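You operate a simulated robot arm through the tools that you are given. There is no shell and no other tool. Be economical: measure what you need, move in short steps, check, and stop when the job is done.

The job below is to be done with a simulated robot arm. You get a single attempt, and the scene is never put back.

## Task
Close the top drawer of the grey chest. Then fetch the yellow meter and set it on the back corner of the plate table. Then take the hinge from the top of the fitting table and leave it on the clear patch of the air bench. The order counts.
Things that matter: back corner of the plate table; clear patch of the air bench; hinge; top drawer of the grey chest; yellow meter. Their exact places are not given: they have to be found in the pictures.

The check looks at the end state, three seconds after you hand in, the way a careful person would. Anything else that was tipped, shoved, dropped, spilled or broken makes it a failure.

## Robot
A 6-joint arm with a two-finger gripper on a trunk, on a base that drives. Base frame: it is fixed to the floor where the robot stands at the start and does not move with it; the origin is under the middle of the robot, x ahead of it, y to its left, z up. Lengths are in mm, angles in rad, forces in N, time in s.
With the tool pointing down near the work surface it reaches from about 140 to 840 mm from the robot's upright axis, wherever it stands. Its first joint turns from -2.897 to 2.897 rad. Places, roughly: back corner of the plate table (60x22 cm) [-1380, -80, 800]; clear patch of the air bench (24x17 cm) [-6100, -4600, 880]; hinge [-3500, -4000, 1000]; top drawer of the grey chest [700, -200, 600]; yellow meter [1750, 250, 750]. Payload 1.66 kg.
Tool frame: the origin (TCP) lies between the finger pads and is the grasp point; the fingertips stand 16 mm ahead of it; z points along the fingers, y is the line along which they close. The gripper opens to 111 mm. The gripper's body begins 104 mm behind the TCP.
Orientation is that of the tool frame in the base frame, as [roll, pitch, yaw] about the fixed x, y, z axes, in that order (R = Rz(yaw) Ry(pitch) Rx(roll)). With the fingers straight down and closing along the base's y, the tool's x points along the base's -x, its y along +y and its z along -z.

## Interface
- The arm moves only by the tool drive_tool. Its argument "steps" is one flat list of numbers, 7 for each row, row after row: the shift along the tool's x, y, z in mm, then the turn, a rotation vector about the tool's x, y, z in rad, then the opening, from 0 (shut) to 1 (fully open). In form: [tx, ty, tz, rx, ry, rz, claw, tx, ty, tz, rx, ry, rz, claw, ...]. A call has 1 to 10 rows; each row is the pose to reach, as a shift and turn from the pose commanded when the call began, along the tool's axes at that moment. A row lasts 0.2 s, in which the tool goes at most 50 mm and 0.15 rad; a call with a longer step from one row to the next is refused whole, and so is a gripper value outside its range. Where a pose cannot be reached the arm comes as near as it can. A force on the tool above 40 N (or 10 N above the force at the start of the call, whichever is more), or a blocked arm, ends the call early, and 0.2 s more pass. The fingers move at their own pace and stop on an object; they squeeze with about 32 N. The grip force told is the motor's: it shows also when the fingers shut on nothing. Time passes only in rows, and 0.2 s behind the last, so rows that repeat a pose let the fingers close. The reply holds the time, the measured pose of the TCP, the force on the tool along the base axes, the opening and the grip force, in the units named above and with some noise, with the torque about the TCP (base axes, N m) and any sound that the robot's microphone picked up.
- Cameras (640 x 400 px; columns grow to the right, rows downward): "scene" is now at [47.7, 177.4, 1442.3]; the picture's right is [-0.18, -0.98, 0.00], its down [-0.82, 0.15, -0.56] and it looks along [0.55, -0.10, -0.83] (base axes); focal length 294 px, centre (320, 200). "wrist" rides on the gripper at [70, 14, -143] in the tool frame; the picture's right is [-0.19, 0.98, 0.00], its down [-0.87, -0.17, -0.47] and it looks along [-0.46, -0.09, 0.88] (tool axes); focal length 230 px, centre (320, 200).
- snapshot(camera): a new picture of that camera. The clock stands still meanwhile.
- move_column(by): slides the trunk up (or, below 0, down) by that many mm; the arm and the scene camera ride with it, the base frame stays. It gives what a move gives, with no picture.
- drive_base(legs): drives the robot by 1 to 6 legs, each [ahead, left, turn to the left] in mm, mm and rad, along the robot's own axes; the way and the turn of a leg run together, so that a leg with both is an arc; at most 1500 mm and 3.142 rad a leg. The arm and the cameras ride along, it lands a little off, and it stops where it bumps. It gives what a move gives.
- aim_head(pan, tilt): turns the head with the scene camera to pan (to the left, within 2.094 rad either way) and tilt (down, from -0.506 to 1.204), counted from straight ahead of the robot. It gives what a move gives.
- point_at(camera, pixels): for up to 12 pixels [column, row] of the newest picture of that camera ("zoom" is the newest enlarged one), the place [x, y, z] in the base frame of the surface seen there, good to about 2 mm. The clock stands still meanwhile.
- close_up(camera, box): a new picture of the part [left, top, right, bottom] of that camera's present view, enlarged. The clock stands still meanwhile.
- job_done(): hands the job in; it is judged then, once.

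Keep the steps short. Do not move on a guess: measure, check each grasp and each placing, and mend mistakes. In all there are 110 turns and 78 pictures (those below and enlarged ones count). Leave the gripper open and the arm clear of the work at the hand-in unless told otherwise, and finish with a single line.

The tools are called after "Emit:" as a command line: name --argument value ..., lists and objects as JSON in quotes. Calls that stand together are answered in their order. drive_tool: Moves the arm, as the interface text tells. Its arguments: {"type":"object","properties":{"steps":{"type":"array","items":{"type":"number"}}},"required":["steps"]} The other tools are called the same way: move_column (by) slides the trunk up or down; drive_base (legs) drives the base; aim_head (pan, tilt) turns the head that bears the scene camera; snapshot (camera) takes a picture; point_at (camera, pixels) gives the place of the surface under pixels of a picture; close_up (camera, box) takes an enlarged picture of a part of a camera's view; job_done () hands the job in.

At the start:

```text
t: 0.0
tool_pos: [598.1, 155.7, 915.2]
orientation: [3.141, -0.001, -3.141]
contact_force: [0.0, 0.0, 0.1]
ft_torque: [-0.03, -0.02, 0.01]
finger_gap: 110.9
gripper_force: 0.1
trunk travel left (down, up): [-50.0, 540.0]
robot x, y, heading: [-4.6, 0.8, -0.001]
head pan, tilt: [-0.178, 0.979]
```

scene: 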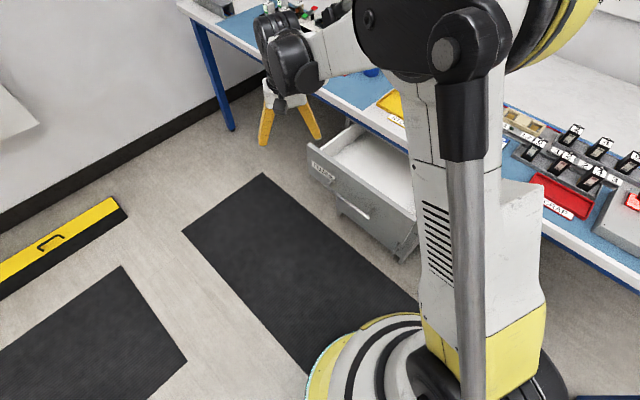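
wrist: 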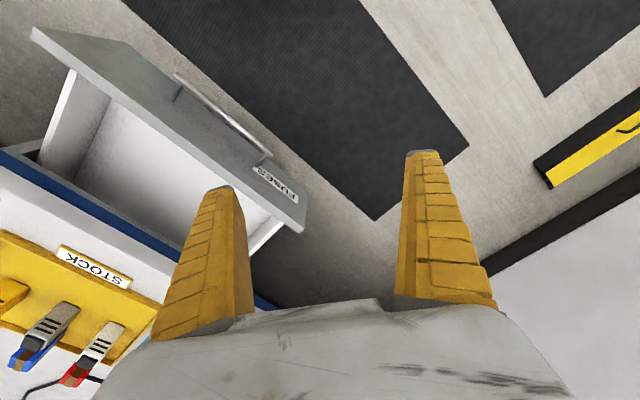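

The open drawer shows in both pictures. I'll measure its front edge and the bench edge in the wrist picture.

Emit:
point_at --camera "wrist" --pixels '[[40, 32], [120, 42], [300, 228], [305, 200], [180, 78], [268, 158], [275, 185], [60, 75], [245, 240], [20, 165], [100, 210], [100, 150]]'

Emit:
point_at --camera "scene" --pixels '[[310, 148], [335, 182], [358, 125], [412, 215], [340, 205], [368, 220], [322, 172], [360, 170], [330, 115], [400, 140]]'

```text
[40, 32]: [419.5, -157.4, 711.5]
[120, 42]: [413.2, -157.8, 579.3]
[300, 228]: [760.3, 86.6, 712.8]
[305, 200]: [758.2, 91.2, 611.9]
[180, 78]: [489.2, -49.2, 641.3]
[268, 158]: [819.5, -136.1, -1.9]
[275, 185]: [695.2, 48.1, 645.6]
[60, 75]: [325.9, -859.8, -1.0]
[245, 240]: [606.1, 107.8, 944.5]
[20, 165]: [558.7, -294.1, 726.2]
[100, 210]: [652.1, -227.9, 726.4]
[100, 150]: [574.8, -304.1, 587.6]
```

```text
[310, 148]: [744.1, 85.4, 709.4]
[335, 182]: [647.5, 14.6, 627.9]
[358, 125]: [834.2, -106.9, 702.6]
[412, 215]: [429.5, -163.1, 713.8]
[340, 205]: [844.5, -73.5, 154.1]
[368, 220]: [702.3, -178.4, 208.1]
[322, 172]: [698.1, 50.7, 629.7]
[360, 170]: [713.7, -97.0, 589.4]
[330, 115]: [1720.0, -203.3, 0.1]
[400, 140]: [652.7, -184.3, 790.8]
```

The drawer face runs from (415,-158) to (760,90), with its top at z≈712, and it closes along about (0.58,-0.81). I'll look closer at the handle and the gap to the bench.

Emit:
close_up --camera "wrist" --box '[0, 0, 320, 320]'

Emit:
close_up --camera "scene" --box '[180, 0, 640, 288]'

```text
1.25 times, centred on (160, 160) of wrist
```

zoom: 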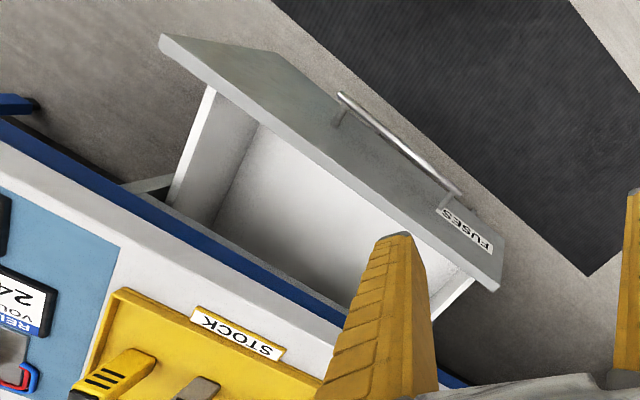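

```text
1.39 times, centred on (410, 144) of scene
```

zoom: 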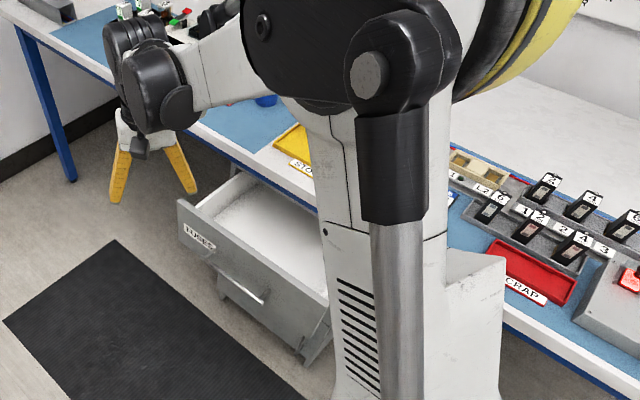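

The drawer needs to travel about 185 mm, judging by the lower drawer's front plane. The bench edge sits about 10 mm further back. I'll shut the fingers, yaw so the tool x points out of the drawer, and go to a hover outside the front.

Emit:
drive_tool --steps '[9, -16, 6, 0, 0, 0.135, 0, 18, -32, 12, 0, 0, 0.27, 0, 27, -48, 18, 0, 0, 0.405, 0, 36, -64, 24, 0, 0, 0.54, 0, 45, -80, 30, 0, 0, 0.675, 0, 54, -96, 36, 0, 0, 0.81, 0, 63, -111, 40, 0, 0, 0.947, 0, 63, -111, 40, 0, 0, 0.947, 0]'

```text
t: 1.8
tool_pos: [536.4, 45.9, 876.1]
orientation: [-3.14, 0.001, 2.193]
contact_force: [0.5, 0.6, 0.0]
ft_torque: [0.01, 0.04, 0.03]
finger_gap: 0.1
gripper_force: 29.0
trunk travel left (down, up): [-50.0, 540.0]
robot x, y, heading: [0.8, 2.0, -0.0]
head pan, tilt: [-0.178, 0.979]
```

The pose is right, about 95 mm outside the front. Next I'll tilt the fingertips 0.4 rad toward the drawer and come down to z≈695, above the handle and below the front's top edge.

Emit:
drive_tool --steps '[0, 0, 30, 0, -0.13, 0, 0, 0, 0, 60, 0, -0.27, 0, 0, 0, 0, 90, 0, -0.4, 0, 0, 0, 0, 120, 0, -0.4, 0, 0, 0, 0, 150, 0, -0.4, 0, 0, 0, 0, 181, 0, -0.4, 0, 0, 0, 0, 181, 0, -0.4, 0, 0]'

Emit:
snapshot --camera "wrist"

```text
t: 3.4
tool_pos: [551.5, 48.9, 705.0]
orientation: [-3.14, 0.399, 2.194]
contact_force: [0.6, 0.2, -0.2]
ft_torque: [0.0, 0.0, 0.0]
finger_gap: 0.1
gripper_force: 28.7
out of reach, approached as far as the arm can: row 6, 7
trunk travel left (down, up): [-50.0, 540.0]
robot x, y, heading: [-0.2, 2.1, -0.002]
head pan, tilt: [-0.178, 0.979]
```

```text
73 pictures are left
```

wrist: 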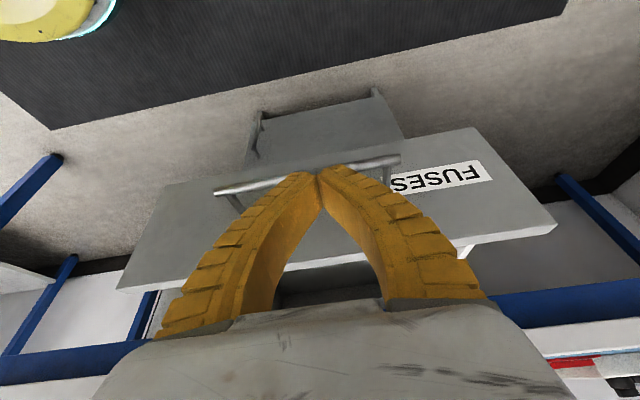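

The arm reached its limit at z=705. Lowering the trunk by 15 gives the wanted height.

Emit:
move_column --by -15

```text
t: 4.0
tool_pos: [550.9, 50.7, 691.5]
orientation: [-3.139, 0.4, 2.195]
contact_force: [-0.5, 0.4, -0.6]
ft_torque: [-0.02, -0.03, -0.02]
finger_gap: 0.2
gripper_force: 28.8
trunk travel left (down, up): [-35.0, 555.0]
robot x, y, heading: [0.1, -0.7, -0.001]
head pan, tilt: [-0.178, 0.979]
```

The fingertip is about 70 mm from the face. I'll push forward along the closing direction.

Emit:
drive_tool --steps '[-27.6, 0, 11.7, 0, 0, 0, 0, -50.7, 0, 21.4, 0, 0, 0, 0, -69, 0, 29.2, 0, 0, 0, 0, -83, 0, 35, 0, 0, 0, 0, -97, 0, 40.9, 0, 0, 0, 0, -110.5, 0, 46.7, 0, 0, 0, 0, -124, 0, 52.5, 0, 0, 0, 0, -138, 0, 58.4, 0, 0, 0, 0, -152, 0, 64.2, 0, 0, 0, 0]'

Emit:
snapshot --camera "wrist"

```text
t: 6.0
tool_pos: [647.4, -85.9, 691.7]
orientation: [-3.14, 0.401, 2.194]
contact_force: [0.0, -1.4, -1.0]
ft_torque: [0.0, -0.01, 0.0]
finger_gap: 0.0
gripper_force: 28.1
trunk travel left (down, up): [-35.0, 555.0]
robot x, y, heading: [-0.9, 1.3, 0.001]
head pan, tilt: [-0.178, 0.979]
```

```text
72 pictures are left
```

wrist: 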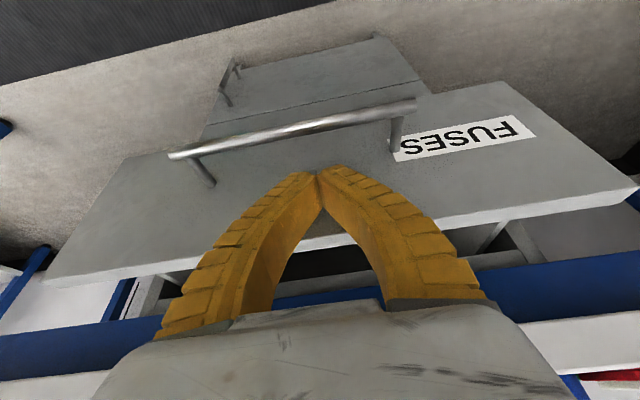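

The drawer is moving with low force. I'll push on in smaller steps, about 85 mm more, and watch the force.

Emit:
drive_tool --steps '[-13.8, 0, 5.8, 0, 0, 0, 0, -27.6, 0, 11.7, 0, 0, 0, 0, -41.4, 0, 17.5, 0, 0, 0, 0, -55.3, 0, 23.3, 0, 0, 0, 0, -64.5, 0, 27.2, 0, 0, 0, 0, -69, 0, 29.2, 0, 0, 0, 0, -73.7, 0, 31.1, 0, 0, 0, 0, -78.3, 0, 33.1, 0, 0, 0, 0]'

Emit:
snapshot --camera "wrist"

```text
t: 7.8
tool_pos: [697.0, -153.4, 690.5]
orientation: [3.141, 0.401, 2.195]
contact_force: [0.5, 0.5, 0.5]
ft_torque: [0.0, 0.01, 0.0]
finger_gap: 0.0
gripper_force: 28.0
trunk travel left (down, up): [-35.0, 555.0]
robot x, y, heading: [-4.0, -1.5, -0.003]
head pan, tilt: [-0.178, 0.979]
```

```text
71 pictures are left
```

wrist: 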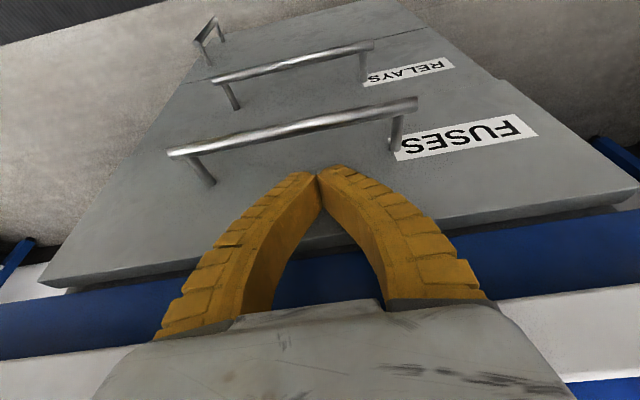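

Nearly flush. I'll measure the top front face against the lower drawer's face.

Emit:
point_at --camera "wrist" --pixels '[[150, 200], [520, 160], [300, 95], [400, 85], [560, 180], [200, 130], [330, 145], [500, 215], [250, 110]]'

```text
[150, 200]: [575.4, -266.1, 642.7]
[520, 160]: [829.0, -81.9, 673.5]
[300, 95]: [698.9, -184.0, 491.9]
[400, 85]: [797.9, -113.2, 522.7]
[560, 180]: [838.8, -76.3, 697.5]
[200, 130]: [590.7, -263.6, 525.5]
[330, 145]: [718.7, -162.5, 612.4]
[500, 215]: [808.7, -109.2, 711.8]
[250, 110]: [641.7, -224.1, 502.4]
```

Top front s≈550.5 and lower front s≈556.5, so about 6 mm remain. I'll push gently up to 10 mm more.

Emit:
drive_tool --steps '[-2.8, 0, 1.2, 0, 0, 0, 0, -4.6, 0, 1.9, 0, 0, 0, 0, -6.4, 0, 2.7, 0, 0, 0, 0, -8.3, 0, 3.5, 0, 0, 0, 0, -9.2, 0, 3.9, 0, 0, 0, 0, -9.2, 0, 3.9, 0, 0, 0, 0]'

Emit:
snapshot --camera "wrist"

Emit:
point_at --camera "wrist" --pixels '[[150, 200], [520, 160], [300, 95], [400, 85], [330, 145], [200, 130], [250, 110]]'

```text
t: 9.2
tool_pos: [702.8, -160.2, 690.1]
orientation: [-3.139, 0.397, 2.195]
contact_force: [-10.2, 9.2, -6.3]
ft_torque: [0.11, 0.06, -0.03]
finger_gap: 6.1
gripper_force: 28.8
trunk travel left (down, up): [-35.0, 555.0]
robot x, y, heading: [4.2, 1.9, 0.004]
head pan, tilt: [-0.178, 0.979]
```

```text
70 pictures are left
```

wrist: 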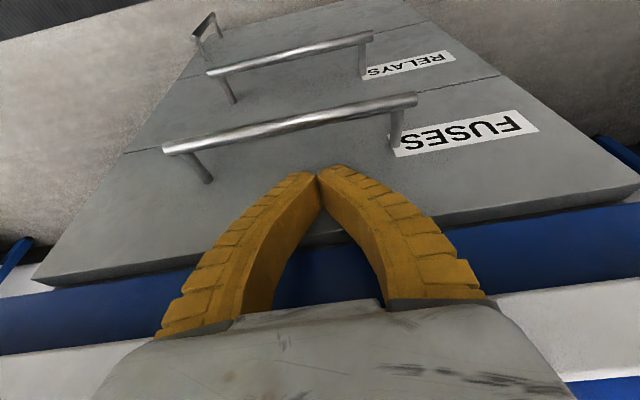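

```text
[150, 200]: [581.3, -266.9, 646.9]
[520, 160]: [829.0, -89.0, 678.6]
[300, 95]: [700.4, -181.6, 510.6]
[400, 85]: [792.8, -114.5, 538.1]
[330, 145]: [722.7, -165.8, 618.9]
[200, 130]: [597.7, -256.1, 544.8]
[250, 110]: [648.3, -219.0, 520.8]
```

It is flush (s≈555 on both) with a firm stop. I'll back off 100 mm, then rise and undo the tilt.

Emit:
drive_tool --steps '[27, 0, -12, 0, 0, 0, 0, 64, 0, -27, 0, 0, 0, 0, 92, 0, -39, 0, 0, 0, 0, 80, 0, -67, 0, 0, 0, 0, 68, 0, -94, 0, 0.13, 0, 0, 56, 0, -122, 0, 0.27, 0, 0, 45, 0, -150, 0, 0.4, 0, 0, 33, 0, -178, 0, 0.4, 0, 0, 21, 0, -205, 0, 0.4, 0, 0]'

Emit:
aim_head --pan 0 --tilt 0.5

Emit:
snapshot --camera "scene"

```text
t: 11.2
tool_pos: [646.2, -81.3, 871.5]
orientation: [-3.138, -0.003, 2.194]
contact_force: [-0.4, 0.2, 0.4]
ft_torque: [-0.02, -0.01, -0.02]
finger_gap: 0.0
gripper_force: 28.1
trunk travel left (down, up): [-35.0, 555.0]
robot x, y, heading: [-1.2, -0.6, -0.003]
head pan, tilt: [-0.178, 0.979]
```

```text
t: 12.1
tool_pos: [646.8, -80.7, 871.7]
orientation: [-3.139, -0.001, 2.193]
contact_force: [0.2, -0.6, -0.4]
ft_torque: [0.0, 0.01, 0.03]
finger_gap: 0.0
gripper_force: 29.1
trunk travel left (down, up): [-35.0, 555.0]
robot x, y, heading: [1.2, 2.0, -0.004]
head pan, tilt: [0.0, 0.499]
```

```text
69 pictures are left
```

scene: 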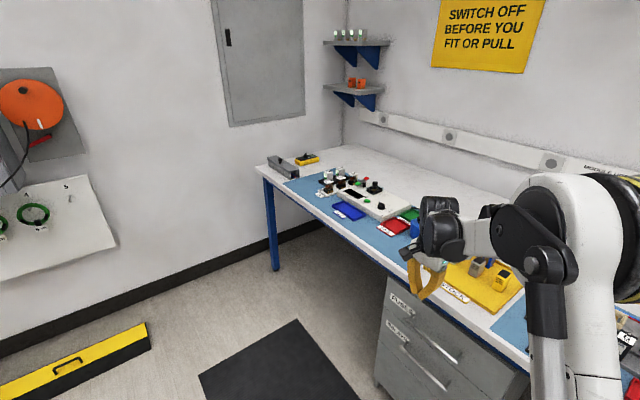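

The drawer looks shut. A yellow object lies at about (306,159), near the given rough place, so I'll enlarge that.

Emit:
close_up --camera "scene" --box '[240, 120, 440, 245]'

Emit:
point_at --camera "scene" --pixels '[[306, 158], [296, 160], [318, 157], [275, 165], [262, 165], [330, 165], [300, 180], [270, 250], [420, 250], [280, 195], [345, 150]]'

```text
3.20 times, centred on (340, 182) of scene
```

zoom: 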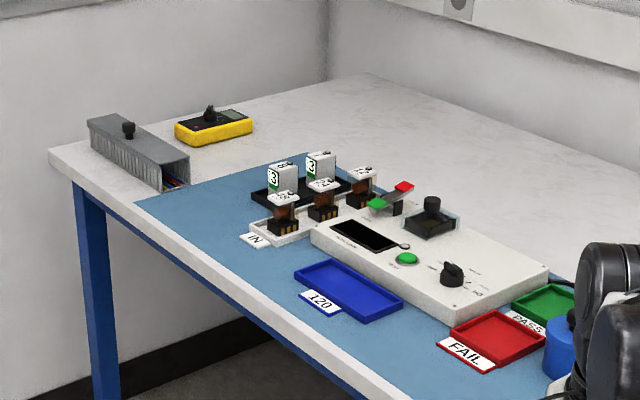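

```text
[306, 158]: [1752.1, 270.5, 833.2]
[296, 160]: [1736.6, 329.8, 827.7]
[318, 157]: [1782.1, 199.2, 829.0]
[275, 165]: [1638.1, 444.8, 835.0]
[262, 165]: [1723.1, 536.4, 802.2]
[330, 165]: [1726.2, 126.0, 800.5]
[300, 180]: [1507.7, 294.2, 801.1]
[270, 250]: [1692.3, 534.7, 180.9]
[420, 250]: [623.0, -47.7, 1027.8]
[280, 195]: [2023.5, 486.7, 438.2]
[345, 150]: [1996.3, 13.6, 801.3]
```

The yellow meter is lying at about (1752,270) on a bench top at z≈801. Now I'll check the floor obstacles for driving: the yellow box, the wall and the mats.

Emit:
point_at --camera "scene" --pixels '[[150, 345], [145, 322], [148, 365], [60, 388], [40, 330], [150, 290], [240, 240], [30, 345], [90, 220], [300, 325], [200, 380], [116, 245]]'

Emit:
point_at --camera "zoom" --pixels '[[210, 127], [178, 128], [190, 143], [252, 125], [245, 112], [208, 112], [225, 132], [253, 138], [175, 140], [205, 148]]'

```text
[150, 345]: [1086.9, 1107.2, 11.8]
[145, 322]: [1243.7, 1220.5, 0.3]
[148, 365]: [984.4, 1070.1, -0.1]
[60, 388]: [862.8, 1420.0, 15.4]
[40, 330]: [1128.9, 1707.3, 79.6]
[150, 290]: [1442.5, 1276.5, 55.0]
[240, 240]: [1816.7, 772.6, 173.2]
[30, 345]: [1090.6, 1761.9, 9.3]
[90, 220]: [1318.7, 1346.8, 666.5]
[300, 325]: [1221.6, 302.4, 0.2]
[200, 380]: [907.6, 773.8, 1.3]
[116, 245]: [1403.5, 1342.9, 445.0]
```

```text
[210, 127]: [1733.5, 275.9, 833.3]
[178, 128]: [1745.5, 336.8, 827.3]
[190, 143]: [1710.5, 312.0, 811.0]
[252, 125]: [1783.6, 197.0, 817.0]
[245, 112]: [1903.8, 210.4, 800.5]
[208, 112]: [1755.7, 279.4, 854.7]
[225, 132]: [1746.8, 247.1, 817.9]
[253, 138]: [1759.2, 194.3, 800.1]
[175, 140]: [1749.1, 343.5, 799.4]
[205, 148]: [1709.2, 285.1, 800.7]
```

The floor between is clear; the flat yellow box's corner is about (1040,1090). I'll retract and lift the arm before driving.

Emit:
drive_tool --steps '[25, -17, -23, 0, 0, 0, 0, 50, -34, -46, 0, 0, 0, 0.2, 75, -51, -68, 0, 0, 0, 0.4, 99, -68, -90, 0, 0, 0, 0.6, 124, -85, -113, 0, 0, 0, 0.8, 149, -102, -135, 0, 0, 0, 1, 173, -119, -158, 0, 0, 0, 1, 198, -136, -180, 0, 0, 0, 1]'

Emit:
drive_base --legs '[[570, 318, 0], [570, 318, 0], [0, 0, -0.947]]'

Emit:
aim_head --pan 0.2 --tilt 0.8

Emit:
snapshot --camera "scene"

```text
t: 13.9
tool_pos: [418.0, 0.4, 1051.8]
orientation: [-3.139, 0.0, 2.195]
contact_force: [-1.0, 0.0, -0.4]
ft_torque: [0.02, 0.01, -0.02]
finger_gap: 110.8
gripper_force: 0.0
trunk travel left (down, up): [-35.0, 555.0]
robot x, y, heading: [2.1, -1.6, -0.0]
head pan, tilt: [0.0, 0.499]
```

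```text
t: 23.2
tool_pos: [1381.1, 300.2, 1050.5]
orientation: [-3.14, 0.001, 1.256]
contact_force: [0.2, 0.3, 0.3]
ft_torque: [0.0, 0.0, 0.0]
finger_gap: 110.9
gripper_force: 0.1
trunk travel left (down, up): [-35.0, 555.0]
robot x, y, heading: [1134.1, 636.1, -0.938]
head pan, tilt: [0.0, 0.499]
```

```text
t: 24.0
tool_pos: [1379.4, 299.7, 1050.3]
orientation: [-3.139, 0.002, 1.254]
contact_force: [-0.3, 0.9, -0.5]
ft_torque: [0.01, -0.01, -0.02]
finger_gap: 110.6
gripper_force: 0.1
trunk travel left (down, up): [-35.0, 555.0]
robot x, y, heading: [1128.9, 635.8, -0.937]
head pan, tilt: [0.201, 0.799]
```

```text
67 pictures are left
```

scene: 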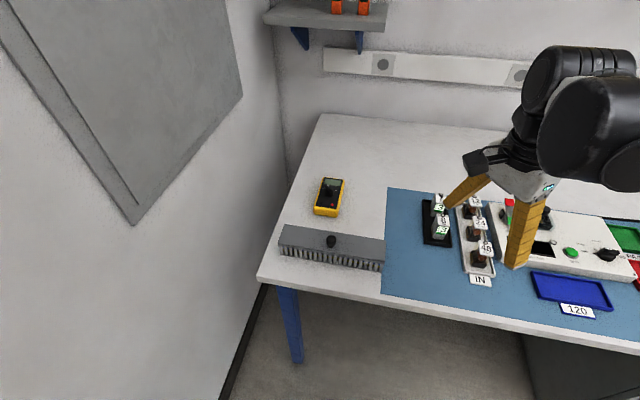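

The meter shows at (328,197). I'll enlarge and measure it.

Emit:
close_up --camera "scene" --box '[260, 150, 420, 250]'

Emit:
point_at --camera "zoom" --pixels '[[215, 255], [322, 265], [335, 120], [252, 115], [270, 180], [240, 180], [300, 185], [235, 220], [312, 230], [285, 325], [283, 365], [285, 290]]'

```text
4.00 times, centred on (340, 200) of scene
```

zoom: 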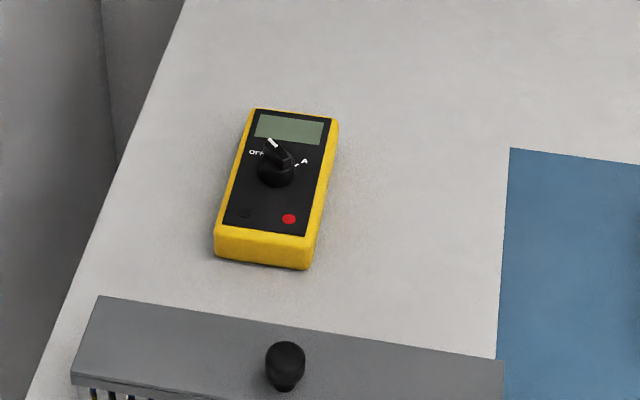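

```text
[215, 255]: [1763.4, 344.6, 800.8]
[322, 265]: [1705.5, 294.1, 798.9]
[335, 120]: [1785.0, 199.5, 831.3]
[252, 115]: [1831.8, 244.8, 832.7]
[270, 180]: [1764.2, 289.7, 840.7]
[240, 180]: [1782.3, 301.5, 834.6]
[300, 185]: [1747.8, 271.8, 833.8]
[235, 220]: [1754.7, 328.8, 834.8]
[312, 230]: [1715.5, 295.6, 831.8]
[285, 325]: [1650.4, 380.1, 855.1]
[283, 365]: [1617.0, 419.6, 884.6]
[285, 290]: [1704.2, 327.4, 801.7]
```

The meter is centred at about (1771,270) with its top at 833, 65 mm wide, its long axis along (0.605,-0.797). I'll move above it with the fingers closing across its width, open.

Emit:
drive_tool --steps '[10, 42, 5, 0, 0, -0.12, 1, 21, 85, 10, 0, 0, -0.24, 1, 31, 127, 15, 0, 0, -0.36, 1, 41, 169, 25, 0, 0, -0.48, 1, 52, 212, 40, 0, 0, -0.6, 1, 62, 254, 60, 0, 0, -0.72, 1, 72, 296, 80, 0, 0, -0.84, 1, 83, 339, 100, 0, 0, -0.966, 1, 93, 381, 120, 0, 0, -0.966, 1, 93, 381, 120, 0, 0, -0.966, 1]'

Emit:
snapshot --camera "wrist"

```text
t: 26.2
tool_pos: [1771.7, 269.6, 929.0]
orientation: [-3.141, -0.003, 2.223]
contact_force: [0.6, 0.2, 0.4]
ft_torque: [-0.01, 0.02, 0.03]
finger_gap: 111.0
gripper_force: 0.1
trunk travel left (down, up): [-35.0, 555.0]
robot x, y, heading: [1130.8, 642.5, -0.94]
head pan, tilt: [0.201, 0.799]
```

```text
65 pictures are left
```

wrist: 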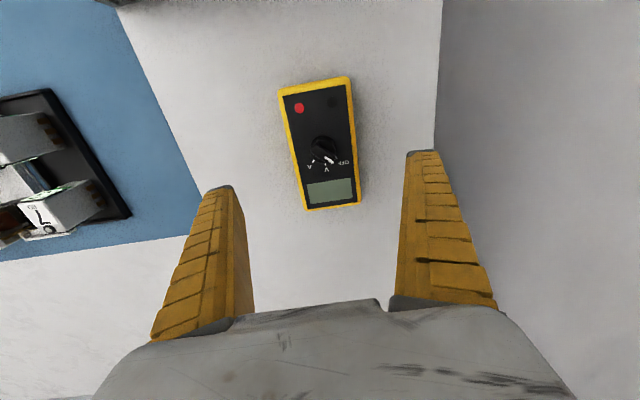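

I'll refine the meter's corners from this view.

Emit:
point_at --camera "wrist" --pixels '[[282, 95], [345, 82], [359, 200], [307, 208], [325, 145], [293, 150], [354, 140], [335, 192], [420, 130], [460, 130]]'

```text
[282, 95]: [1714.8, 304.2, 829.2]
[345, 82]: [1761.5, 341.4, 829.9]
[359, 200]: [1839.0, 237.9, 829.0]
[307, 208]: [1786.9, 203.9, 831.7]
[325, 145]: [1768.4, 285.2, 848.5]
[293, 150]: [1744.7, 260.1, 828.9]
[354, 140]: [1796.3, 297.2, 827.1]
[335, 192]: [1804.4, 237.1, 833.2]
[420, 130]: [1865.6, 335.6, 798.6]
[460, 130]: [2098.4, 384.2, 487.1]
```

The centre is (1775.5,272), so I'll shift 4 mm along tool y and descend 111 mm.

Emit:
drive_tool --steps '[0, 4.4, 30, 0, 0, 0.015, 1, 0, 4.4, 60, 0, 0, 0.015, 1, 0, 4.4, 85, 0, 0, 0.015, 1, 0, 4.4, 102, 0, 0, 0.015, 1, 0, 4.4, 111, 0, 0, 0.015, 1, 0, 4.4, 111, 0, 0, 0.015, 0.5, 0, 4.4, 111, 0, 0, 0.015, 0.3, 0, 4.4, 111, 0, 0, 0.015, 0.3, 0, 4.4, 111, 0, 0, 0.015, 0.3]'

```text
t: 28.2
tool_pos: [1774.1, 273.2, 818.3]
orientation: [3.141, -0.002, 2.207]
contact_force: [0.1, -0.4, -0.6]
ft_torque: [0.0, -0.01, 0.02]
finger_gap: 71.3
gripper_force: 32.2
trunk travel left (down, up): [-35.0, 555.0]
robot x, y, heading: [1135.1, 639.4, -0.935]
head pan, tilt: [0.201, 0.799]
```

Gripped at 71 mm with 32 N. I'll lift it.

Emit:
drive_tool --steps '[0, 0, -20, 0, 0, 0, 0.3, 0, 0, -50, 0, 0, 0, 0.3, 0, 0, -85, 0, 0, 0, 0.3, 0, 0, -125, 0, 0, 0, 0.3, 0, 0, -165, 0, 0, 0, 0.3, 0, 0, -200, 0, 0, 0, 0.3, 0, 0, -230, 0, 0, 0, 0.3]'

Emit:
snapshot --camera "wrist"

```text
t: 29.8
tool_pos: [1775.0, 271.7, 1047.8]
orientation: [-3.141, -0.002, 2.207]
contact_force: [-0.4, 0.2, -3.1]
ft_torque: [-0.01, 0.04, 0.0]
finger_gap: 71.2
gripper_force: 32.3
trunk travel left (down, up): [-35.0, 555.0]
robot x, y, heading: [1129.3, 638.6, -0.944]
head pan, tilt: [0.201, 0.799]
```

```text
64 pictures are left
```

wrist: 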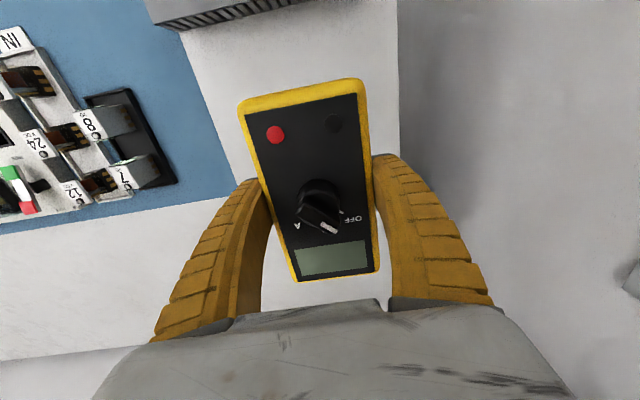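

Held firmly, about 0.3 kg. I'll retract toward the robot.

Emit:
drive_tool --steps '[40, 0, 0, 0, 0, 0, 0.3, 80, 0, 0, 0, 0, 0, 0.3, 120, 0, 0, 0, 0, 0, 0.3, 160, 0, 0, 0, 0, 0, 0.3, 200, 0, 0, 0, 0, 0, 0.3, 240, 0, 0, 0, 0, 0, 0.3, 280, 0, 0, 0, 0, 0, 0.3, 320, 0, 0, 0, 0, 0, 0.3]'

Emit:
aim_head --pan -2.09 --tilt 0.5

Emit:
snapshot --camera "scene"

```text
t: 31.6
tool_pos: [1583.3, 531.2, 1050.3]
orientation: [-3.141, -0.003, 2.205]
contact_force: [0.1, 0.0, -3.3]
ft_torque: [0.03, 0.06, 0.0]
finger_gap: 71.2
gripper_force: 32.4
trunk travel left (down, up): [-35.0, 555.0]
robot x, y, heading: [1133.4, 636.8, -0.938]
head pan, tilt: [0.201, 0.799]
```

```text
t: 33.7
tool_pos: [1584.4, 530.9, 1049.4]
orientation: [-3.141, -0.003, 2.206]
contact_force: [-0.4, -0.6, -3.2]
ft_torque: [-0.01, -0.01, -0.01]
finger_gap: 71.7
gripper_force: 32.4
trunk travel left (down, up): [-35.0, 555.0]
robot x, y, heading: [1133.2, 640.3, -0.94]
head pan, tilt: [-2.089, 0.499]
```

```text
63 pictures are left
```

scene: 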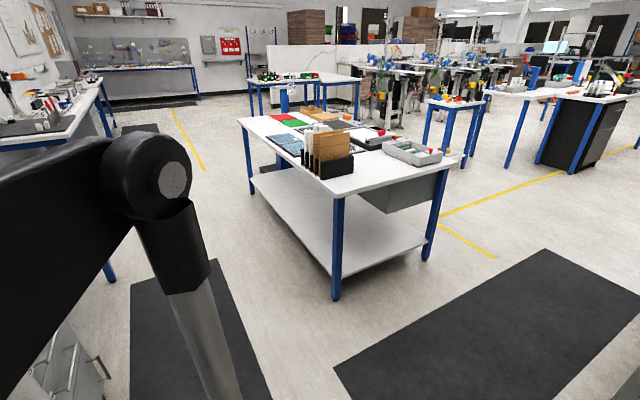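

I'll measure the table in the middle and what stands on it.

Emit:
close_up --camera "scene" --box '[220, 60, 500, 235]'

Emit:
point_at --camera "scene" --pixels '[[240, 121], [334, 194], [458, 155], [352, 115], [330, 160], [410, 152], [336, 295], [425, 258], [250, 192], [370, 140], [290, 132], [340, 83]]'

```text
2.29 times, centred on (360, 148) of scene
```

zoom: 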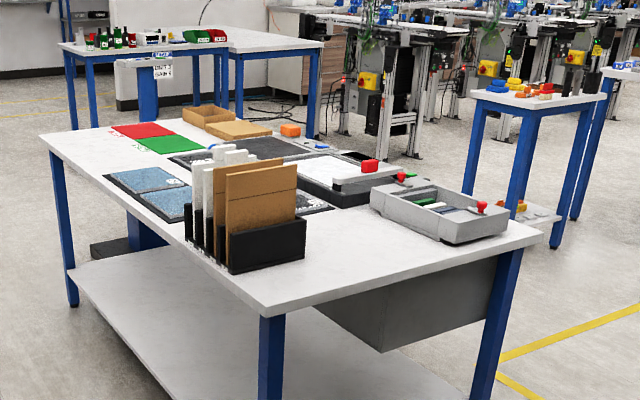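

```text
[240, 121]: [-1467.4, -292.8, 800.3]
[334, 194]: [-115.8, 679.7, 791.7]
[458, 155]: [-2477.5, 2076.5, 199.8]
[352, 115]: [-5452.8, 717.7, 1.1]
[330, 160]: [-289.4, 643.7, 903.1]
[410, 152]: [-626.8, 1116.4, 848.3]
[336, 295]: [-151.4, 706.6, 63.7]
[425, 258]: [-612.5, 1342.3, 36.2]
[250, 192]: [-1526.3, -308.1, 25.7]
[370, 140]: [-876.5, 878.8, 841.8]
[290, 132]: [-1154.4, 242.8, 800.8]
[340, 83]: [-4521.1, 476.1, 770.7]
```

The plate table's near edge is parallel to the bench, 1180 mm across the aisle, and its empty end is near (-1467,-293). I'll back off 170 mm, go right along the aisle, then turn to face the table.

Emit:
drive_base --legs '[[-170, 0, 0], [0, -1195, 0], [0, -1195, 0]]'

Emit:
aim_head --pan -2.09 --tilt 0.75

Emit:
snapshot --camera "scene"

```text
t: 46.7
tool_pos: [-495.0, -755.4, 1050.9]
orientation: [-3.14, -0.003, 2.196]
contact_force: [0.4, -0.7, -3.2]
ft_torque: [0.03, 0.01, 0.01]
finger_gap: 71.3
gripper_force: 31.5
trunk travel left (down, up): [-35.0, 555.0]
robot x, y, heading: [-947.0, -641.3, -0.951]
head pan, tilt: [-2.089, 0.499]
```

```text
t: 47.5
tool_pos: [-495.1, -755.8, 1050.4]
orientation: [-3.141, -0.002, 2.195]
contact_force: [0.0, 0.4, -3.1]
ft_torque: [-0.03, 0.03, 0.0]
finger_gap: 71.1
gripper_force: 31.9
trunk travel left (down, up): [-35.0, 555.0]
robot x, y, heading: [-947.8, -646.3, -0.949]
head pan, tilt: [-2.089, 0.75]
```

```text
61 pictures are left
```

scene: 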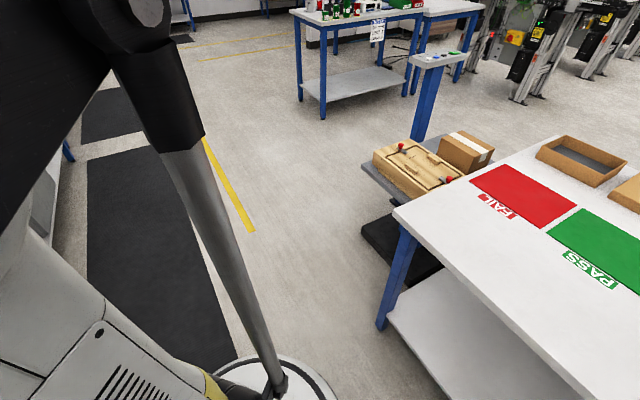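

The FAIL and PASS sheets lie at the table's end, with the white strip in front of them. I'll turn to face the table.

Emit:
drive_base --legs '[[0, 0, 3.141]]'

Emit:
aim_head --pan 0.1 --tilt 0.75

Emit:
snapshot --camera "scene"

```text
t: 55.2
tool_pos: [-1395.9, -530.9, 1049.7]
orientation: [-3.141, -0.003, -0.952]
contact_force: [0.3, -0.9, -3.0]
ft_torque: [-0.01, 0.01, 0.01]
finger_gap: 71.1
gripper_force: 31.8
trunk travel left (down, up): [-35.0, 555.0]
robot x, y, heading: [-944.6, -644.4, 2.191]
head pan, tilt: [-2.089, 0.75]
```

```text
t: 57.3
tool_pos: [-1395.1, -530.6, 1049.7]
orientation: [-3.14, 0.0, -0.951]
contact_force: [0.7, 0.8, -3.1]
ft_torque: [0.0, 0.0, -0.02]
finger_gap: 71.4
gripper_force: 31.3
trunk travel left (down, up): [-35.0, 555.0]
robot x, y, heading: [-943.2, -644.6, 2.188]
head pan, tilt: [0.099, 0.75]
```

```text
60 pictures are left
```

scene: 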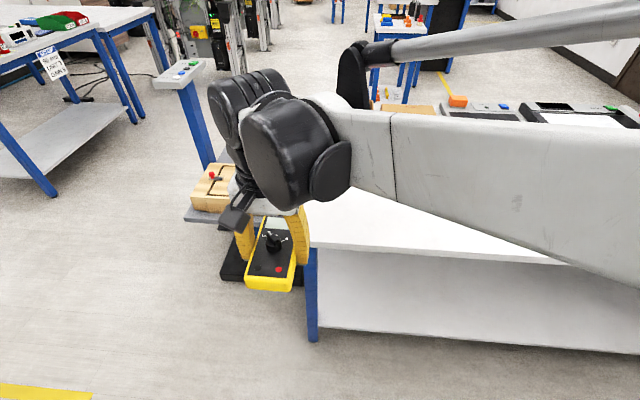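

The arm hides the table's end, so I'll carry the meter over the near edge at z 1050 and look with the wrist camera.

Emit:
drive_tool --steps '[-27, -29, 0, 0, 0, 0, 0.3, -54, -58, 0, 0, 0, 0, 0.3, -81, -87, 0, 0, 0, 0, 0.3, -108, -116, 0, 0, 0, 0, 0.3, -135, -145, 0, 0, 0, 0, 0.3, -162, -174, 0, 0, 0, 0, 0.3, -189, -203, 0, 0, 0, 0, 0.3, -216, -232, 0, 0, 0, 0, 0.3, -243, -261, 0, 0, 0, 0, 0.3, -270, -290, 0, 0, 0, 0, 0.3]'

Emit:
snapshot --camera "wrist"

Emit:
snapshot --camera "scene"

```text
t: 59.5
tool_pos: [-1318.0, -140.4, 1049.6]
orientation: [-3.14, -0.003, -0.95]
contact_force: [0.2, -0.7, -3.7]
ft_torque: [-0.02, -0.06, -0.01]
finger_gap: 71.5
gripper_force: 32.2
trunk travel left (down, up): [-35.0, 555.0]
robot x, y, heading: [-946.6, -644.1, 2.187]
head pan, tilt: [0.099, 0.75]
```

```text
59 pictures are left
```

wrist: 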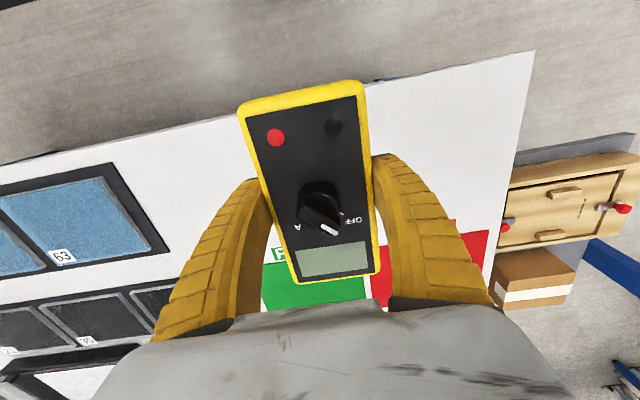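

```text
58 pictures are left
```

scene: 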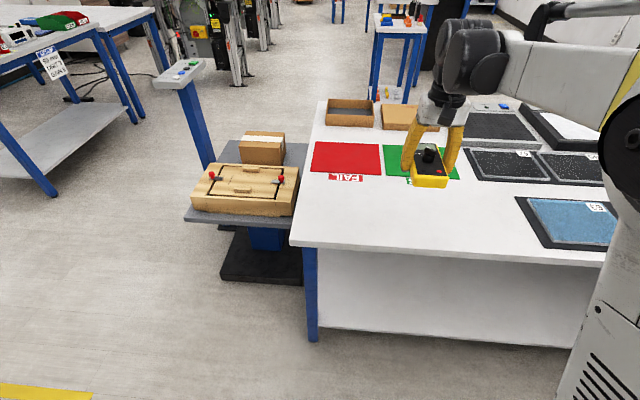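

Now the clear white corner shows: bounded by the near edge, the FAIL/PASS sheets and the blue plate 53. I'll measure its limits.

Emit:
point_at --camera "scene" --pixels '[[293, 244], [310, 172], [345, 181], [380, 181], [400, 225], [520, 200], [545, 246], [325, 235], [318, 108], [455, 182], [500, 235]]'

Emit:
point_at --camera "wrist" --pixels '[[525, 60], [385, 85], [480, 228], [285, 250], [163, 245], [120, 165], [190, 130], [440, 130], [230, 170], [305, 275], [300, 100]]'

```text
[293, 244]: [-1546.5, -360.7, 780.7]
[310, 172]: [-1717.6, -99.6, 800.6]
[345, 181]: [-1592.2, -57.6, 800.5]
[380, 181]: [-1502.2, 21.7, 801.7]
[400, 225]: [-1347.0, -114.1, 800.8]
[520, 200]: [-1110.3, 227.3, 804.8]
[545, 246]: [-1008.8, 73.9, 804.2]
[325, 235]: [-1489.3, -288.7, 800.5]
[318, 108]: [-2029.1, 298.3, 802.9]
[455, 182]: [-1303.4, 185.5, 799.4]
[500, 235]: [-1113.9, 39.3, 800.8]
```

```text
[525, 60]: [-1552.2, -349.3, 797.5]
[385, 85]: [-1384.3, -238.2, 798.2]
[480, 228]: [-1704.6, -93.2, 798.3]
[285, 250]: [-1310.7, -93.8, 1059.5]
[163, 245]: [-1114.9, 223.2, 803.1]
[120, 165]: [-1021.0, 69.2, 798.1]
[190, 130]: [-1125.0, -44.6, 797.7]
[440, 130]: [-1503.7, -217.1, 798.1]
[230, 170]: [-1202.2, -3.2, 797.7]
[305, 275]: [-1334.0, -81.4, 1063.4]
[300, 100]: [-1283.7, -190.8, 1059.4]
```

The clear patch spans u -1461 to -770 and s -885 to -621, and I'll set the meter near its middle at (-1362,-56). I'll move over it, then down to just above contact.

Emit:
drive_tool --steps '[-40, -4, 0, 0, 0, 0, 0.3, -80, -8, 15, 0, 0, 0, 0.3, -97, -9, 55, 0, 0, 0, 0.3, -97, -9, 100, 0, 0, 0, 0.3, -97, -9, 140, 0, 0, 0, 0.3, -97, -9, 175, 0, 0, 0, 0.3, -97, -9, 200, 0, 0, 0, 0.3, -97, -9, 215, 0, 0, 0, 0.3, -97, -9, 224, 0, 0, 0, 0.3, -97, -9, 224, 0, 0, 0, 0.3]'

```text
t: 61.7
tool_pos: [-1362.9, -57.1, 825.9]
orientation: [3.141, -0.003, -0.951]
contact_force: [0.5, -0.5, -3.8]
ft_torque: [0.04, 0.01, -0.02]
finger_gap: 71.2
gripper_force: 31.7
trunk travel left (down, up): [-35.0, 555.0]
robot x, y, heading: [-945.9, -643.4, 2.184]
head pan, tilt: [0.099, 0.75]
```

About 7 mm to go. I'll lower slowly and watch the vertical force.

Emit:
drive_tool --steps '[0, 0, 2, 0, 0, 0, 0.3, 0, 0, 4, 0, 0, 0, 0.3, 0, 0, 6, 0, 0, 0, 0.3, 0, 0, 7, 0, 0, 0, 0.3, 0, 0, 7, 0, 0, 0, 0.3]'

```text
t: 62.9
tool_pos: [-1364.5, -57.1, 818.4]
orientation: [3.141, -0.002, -0.952]
contact_force: [0.0, -0.2, -3.5]
ft_torque: [0.01, 0.01, -0.06]
finger_gap: 71.3
gripper_force: 31.6
trunk travel left (down, up): [-35.0, 555.0]
robot x, y, heading: [-949.7, -645.5, 2.186]
head pan, tilt: [0.099, 0.75]
```

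Emit:
drive_tool --steps '[0, 0, 1, 0, 0, 0, 0.3, 0, 0, 2, 0, 0, 0, 0.3, 0, 0, 2, 0, 0, 0, 0.3]'

```text
t: 63.7
tool_pos: [-1364.2, -58.3, 818.4]
orientation: [-3.14, -0.001, -0.95]
contact_force: [-4.7, 8.2, 22.7]
ft_torque: [-0.03, -0.16, 0.02]
finger_gap: 71.2
gripper_force: 32.4
trunk travel left (down, up): [-35.0, 555.0]
robot x, y, heading: [-943.6, -647.0, 2.189]
head pan, tilt: [0.099, 0.75]
```

Contact. I'll go back 1 mm, open, then rise.

Emit:
drive_tool --steps '[0, 0, -1.5, 0, 0, 0, 0.3, 0, 0, -1.5, 0, 0, 0, 0.75, 0, 0, -1.5, 0, 0, 0, 1, 0, 0, -1.5, 0, 0, 0, 1, 0, 0, -40, 0, 0, 0, 1, 0, 0, -85, 0, 0, 0, 1, 0, 0, -130, 0, 0, 0, 1, 0, 0, -175, 0, 0, 0, 1, 0, 0, -220, 0, 0, 0, 1]'

Emit:
snapshot --camera "wrist"

```text
t: 65.7
tool_pos: [-1367.2, -58.3, 1037.7]
orientation: [-3.141, -0.003, -0.952]
contact_force: [-0.4, -0.3, -0.7]
ft_torque: [0.02, 0.01, 0.01]
finger_gap: 110.9
gripper_force: 0.0
trunk travel left (down, up): [-35.0, 555.0]
robot x, y, heading: [-944.8, -644.7, 2.188]
head pan, tilt: [0.099, 0.75]
```

```text
57 pictures are left
```

wrist: 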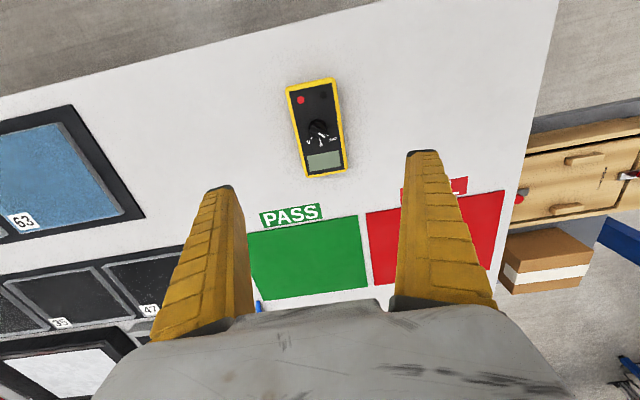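

The meter stands in the middle of the clear patch. I'll retract the arm and look toward the next station to the left.

Emit:
drive_tool --steps '[40, 0, -5, 0, 0, 0, 1, 80, 0, -10, 0, 0, 0, 1, 120, 0, -15, 0, 0, 0, 1, 160, 0, -20, 0, 0, 0, 1, 200, 0, -20, 0, 0, 0, 1, 240, 0, -20, 0, 0, 0, 1, 280, 0, -20, 0, 0, 0, 1, 310, 0, -20, 0, 0, 0, 1]'

Emit:
aim_head --pan 1.75 --tilt 0.3

Emit:
snapshot --camera "scene"

```text
t: 67.5
tool_pos: [-1183.4, -310.4, 1057.8]
orientation: [3.141, -0.004, -0.951]
contact_force: [0.0, 0.1, 0.4]
ft_torque: [-0.02, 0.0, 0.01]
finger_gap: 110.7
gripper_force: 0.0
trunk travel left (down, up): [-35.0, 555.0]
robot x, y, heading: [-947.2, -645.8, 2.19]
head pan, tilt: [0.099, 0.75]
```

```text
t: 69.2
tool_pos: [-1183.9, -309.9, 1057.5]
orientation: [3.141, -0.001, -0.951]
contact_force: [0.4, -0.1, -0.6]
ft_torque: [0.0, 0.01, 0.01]
finger_gap: 111.0
gripper_force: 0.0
trunk travel left (down, up): [-35.0, 555.0]
robot x, y, heading: [-944.6, -643.9, 2.188]
head pan, tilt: [1.751, 0.3]
```

```text
56 pictures are left
```

scene: 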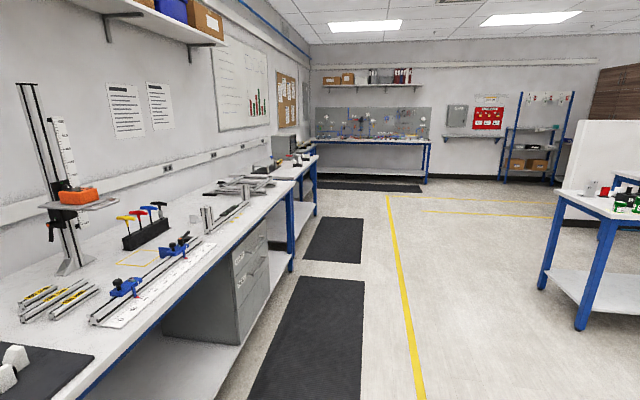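

Emit:
close_up --camera "scene" --box '[190, 80, 450, 242]'

Emit:
point_at --camera "scene" --pixels '[[300, 165], [290, 275], [316, 212], [320, 140], [430, 140], [425, 180], [305, 150], [260, 180], [350, 240], [545, 275], [583, 325], [390, 200]]'

```text
2.46 times, centred on (320, 161) of scene
```

zoom: 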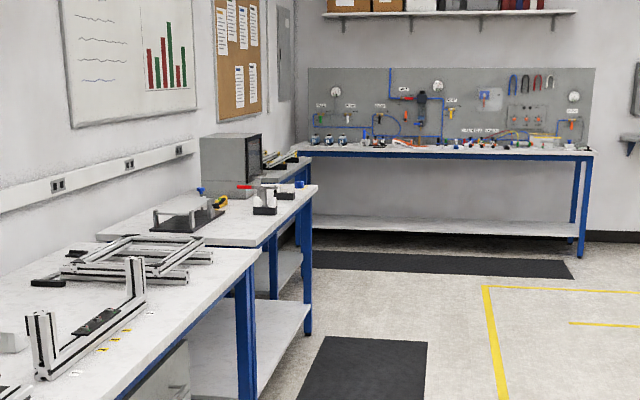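

```text
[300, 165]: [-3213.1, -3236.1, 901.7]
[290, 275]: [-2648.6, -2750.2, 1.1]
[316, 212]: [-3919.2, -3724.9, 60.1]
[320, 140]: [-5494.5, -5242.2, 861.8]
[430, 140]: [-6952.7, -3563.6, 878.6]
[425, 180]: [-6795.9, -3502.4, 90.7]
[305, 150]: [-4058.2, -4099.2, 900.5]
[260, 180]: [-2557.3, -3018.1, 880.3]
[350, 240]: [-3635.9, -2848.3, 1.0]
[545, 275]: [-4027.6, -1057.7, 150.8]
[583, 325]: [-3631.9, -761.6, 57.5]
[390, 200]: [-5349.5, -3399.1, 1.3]
```

The next tables lie along the same wall line, and the far bench on the back wall must be the air bench. I'll turn to face the wall side and slide along the aisle toward the fitting table.

Emit:
drive_base --legs '[[0, 0, -3.139], [0, -1340, 0], [0, -1340, 0], [0, -1200, 0]]'

Emit:
aim_head --pan -0.1 --tilt 0.5

Emit:
snapshot --camera "scene"

```text
t: 95.0
tool_pos: [-3867.7, -3153.9, 1058.5]
orientation: [-3.141, -0.001, 2.164]
contact_force: [0.1, 0.6, 0.1]
ft_torque: [0.0, 0.0, 0.01]
finger_gap: 110.9
gripper_force: 0.0
trunk travel left (down, up): [-35.0, 555.0]
robot x, y, heading: [-4097.5, -2812.8, -0.98]
head pan, tilt: [1.751, 0.3]
```

```text
t: 96.8
tool_pos: [-3866.5, -3154.6, 1057.8]
orientation: [-3.141, -0.002, 2.164]
contact_force: [-0.9, 0.6, -1.1]
ft_torque: [-0.01, -0.01, 0.02]
finger_gap: 110.9
gripper_force: 0.0
trunk travel left (down, up): [-35.0, 555.0]
robot x, y, heading: [-4099.4, -2816.1, -0.984]
head pan, tilt: [-0.099, 0.499]
```

```text
54 pictures are left
```

scene: 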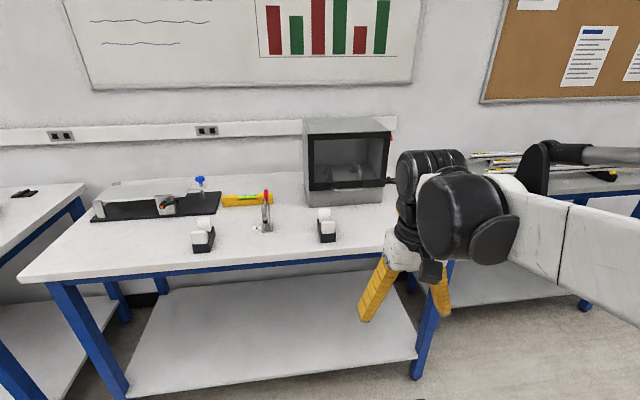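

Emit:
close_up --camera "scene" --box '[80, 160, 240, 260]'

Emit:
close_up --camera "scene" --box '[190, 160, 350, 260]'

Emit:
point_at --camera "scene" --pixels '[[20, 280], [400, 245], [168, 205], [140, 200], [200, 182], [240, 200], [205, 235], [326, 225], [266, 215], [310, 210], [85, 185], [300, 185]]'

```text
4.00 times, centred on (160, 210) of scene
```

zoom: 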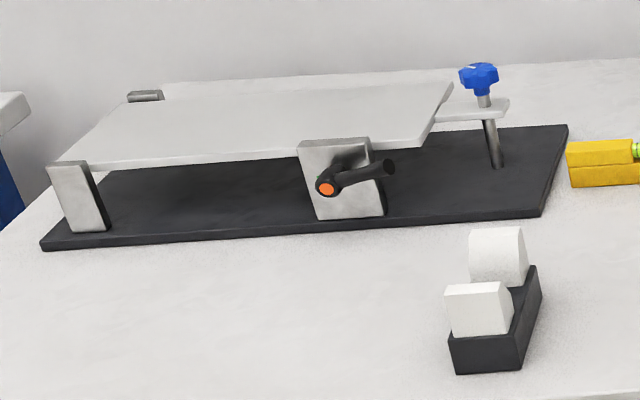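

```text
4.00 times, centred on (270, 210) of scene
```

zoom: 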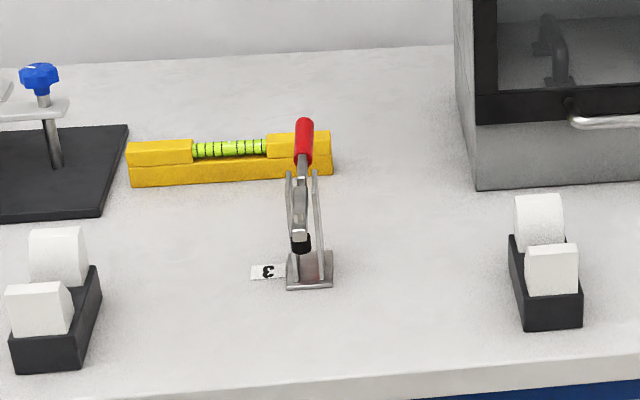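

```text
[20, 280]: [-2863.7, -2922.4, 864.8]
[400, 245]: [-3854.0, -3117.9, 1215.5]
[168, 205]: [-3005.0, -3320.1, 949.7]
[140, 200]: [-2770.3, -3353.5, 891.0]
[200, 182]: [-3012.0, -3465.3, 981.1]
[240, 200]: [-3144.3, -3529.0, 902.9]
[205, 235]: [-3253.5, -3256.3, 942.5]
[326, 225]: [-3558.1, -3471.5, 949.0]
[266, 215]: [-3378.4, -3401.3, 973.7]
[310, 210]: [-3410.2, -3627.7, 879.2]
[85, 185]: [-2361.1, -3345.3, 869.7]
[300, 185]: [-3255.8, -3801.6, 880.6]
```

No obvious hinge yet. The rough place (-3500,-4000,1000) is near the grey windowed box, so I'll enlarge it.

Emit:
close_up --camera "scene" --box '[290, 105, 410, 215]'

Emit:
point_at --camera "scene" --pixels '[[345, 125], [308, 122], [385, 128], [312, 200], [345, 165], [350, 150], [390, 182], [335, 203], [370, 200], [315, 160], [385, 160], [350, 119]]'

```text
3.64 times, centred on (350, 160) of scene
```

zoom: 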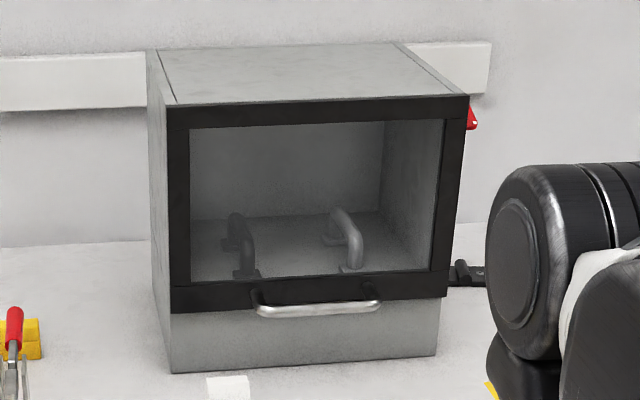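

```text
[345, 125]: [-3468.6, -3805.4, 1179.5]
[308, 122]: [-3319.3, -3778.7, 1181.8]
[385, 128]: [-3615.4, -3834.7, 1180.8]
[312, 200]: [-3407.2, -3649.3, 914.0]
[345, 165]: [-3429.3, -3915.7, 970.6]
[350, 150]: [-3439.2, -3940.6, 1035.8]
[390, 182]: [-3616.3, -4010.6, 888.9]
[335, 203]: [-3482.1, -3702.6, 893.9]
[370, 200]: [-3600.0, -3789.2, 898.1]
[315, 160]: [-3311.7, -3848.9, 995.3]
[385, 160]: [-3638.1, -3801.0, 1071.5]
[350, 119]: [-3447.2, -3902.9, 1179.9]
```

The box interior holds two U-shaped objects, so I need a nearer look. I'll drive 300 mm ahead and 300 mm right so the arm doesn't hide the box, and correct the heading.

Emit:
drive_base --legs '[[300, -300, 0.033]]'

Emit:
aim_head --pan 0.3 --tilt 0.4

Emit:
snapshot --camera "scene"

```text
t: 99.4
tool_pos: [-3931.5, -3563.2, 1057.5]
orientation: [-3.14, -0.001, 2.194]
contact_force: [0.5, -1.0, -0.6]
ft_torque: [-0.01, -0.02, -0.01]
finger_gap: 111.2
gripper_force: 0.2
trunk travel left (down, up): [-35.0, 555.0]
robot x, y, heading: [-4172.7, -3229.0, -0.953]
head pan, tilt: [-0.099, 0.499]
```

```text
t: 100.3
tool_pos: [-3932.5, -3562.1, 1058.4]
orientation: [-3.141, -0.002, 2.194]
contact_force: [-0.7, -0.2, -0.2]
ft_torque: [-0.01, 0.01, -0.01]
finger_gap: 110.9
gripper_force: 0.1
trunk travel left (down, up): [-35.0, 555.0]
robot x, y, heading: [-4168.3, -3227.7, -0.954]
head pan, tilt: [0.3, 0.4]
```

```text
50 pictures are left
```

scene: 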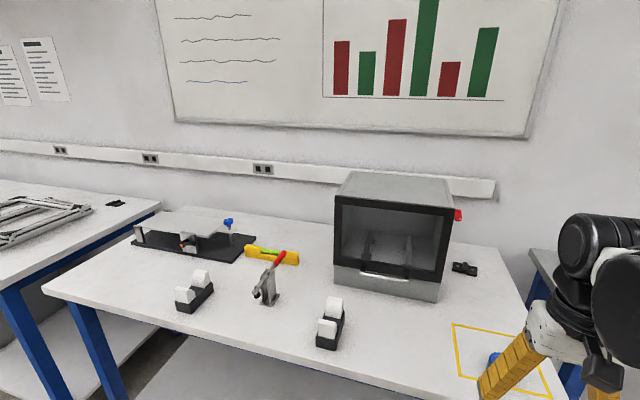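

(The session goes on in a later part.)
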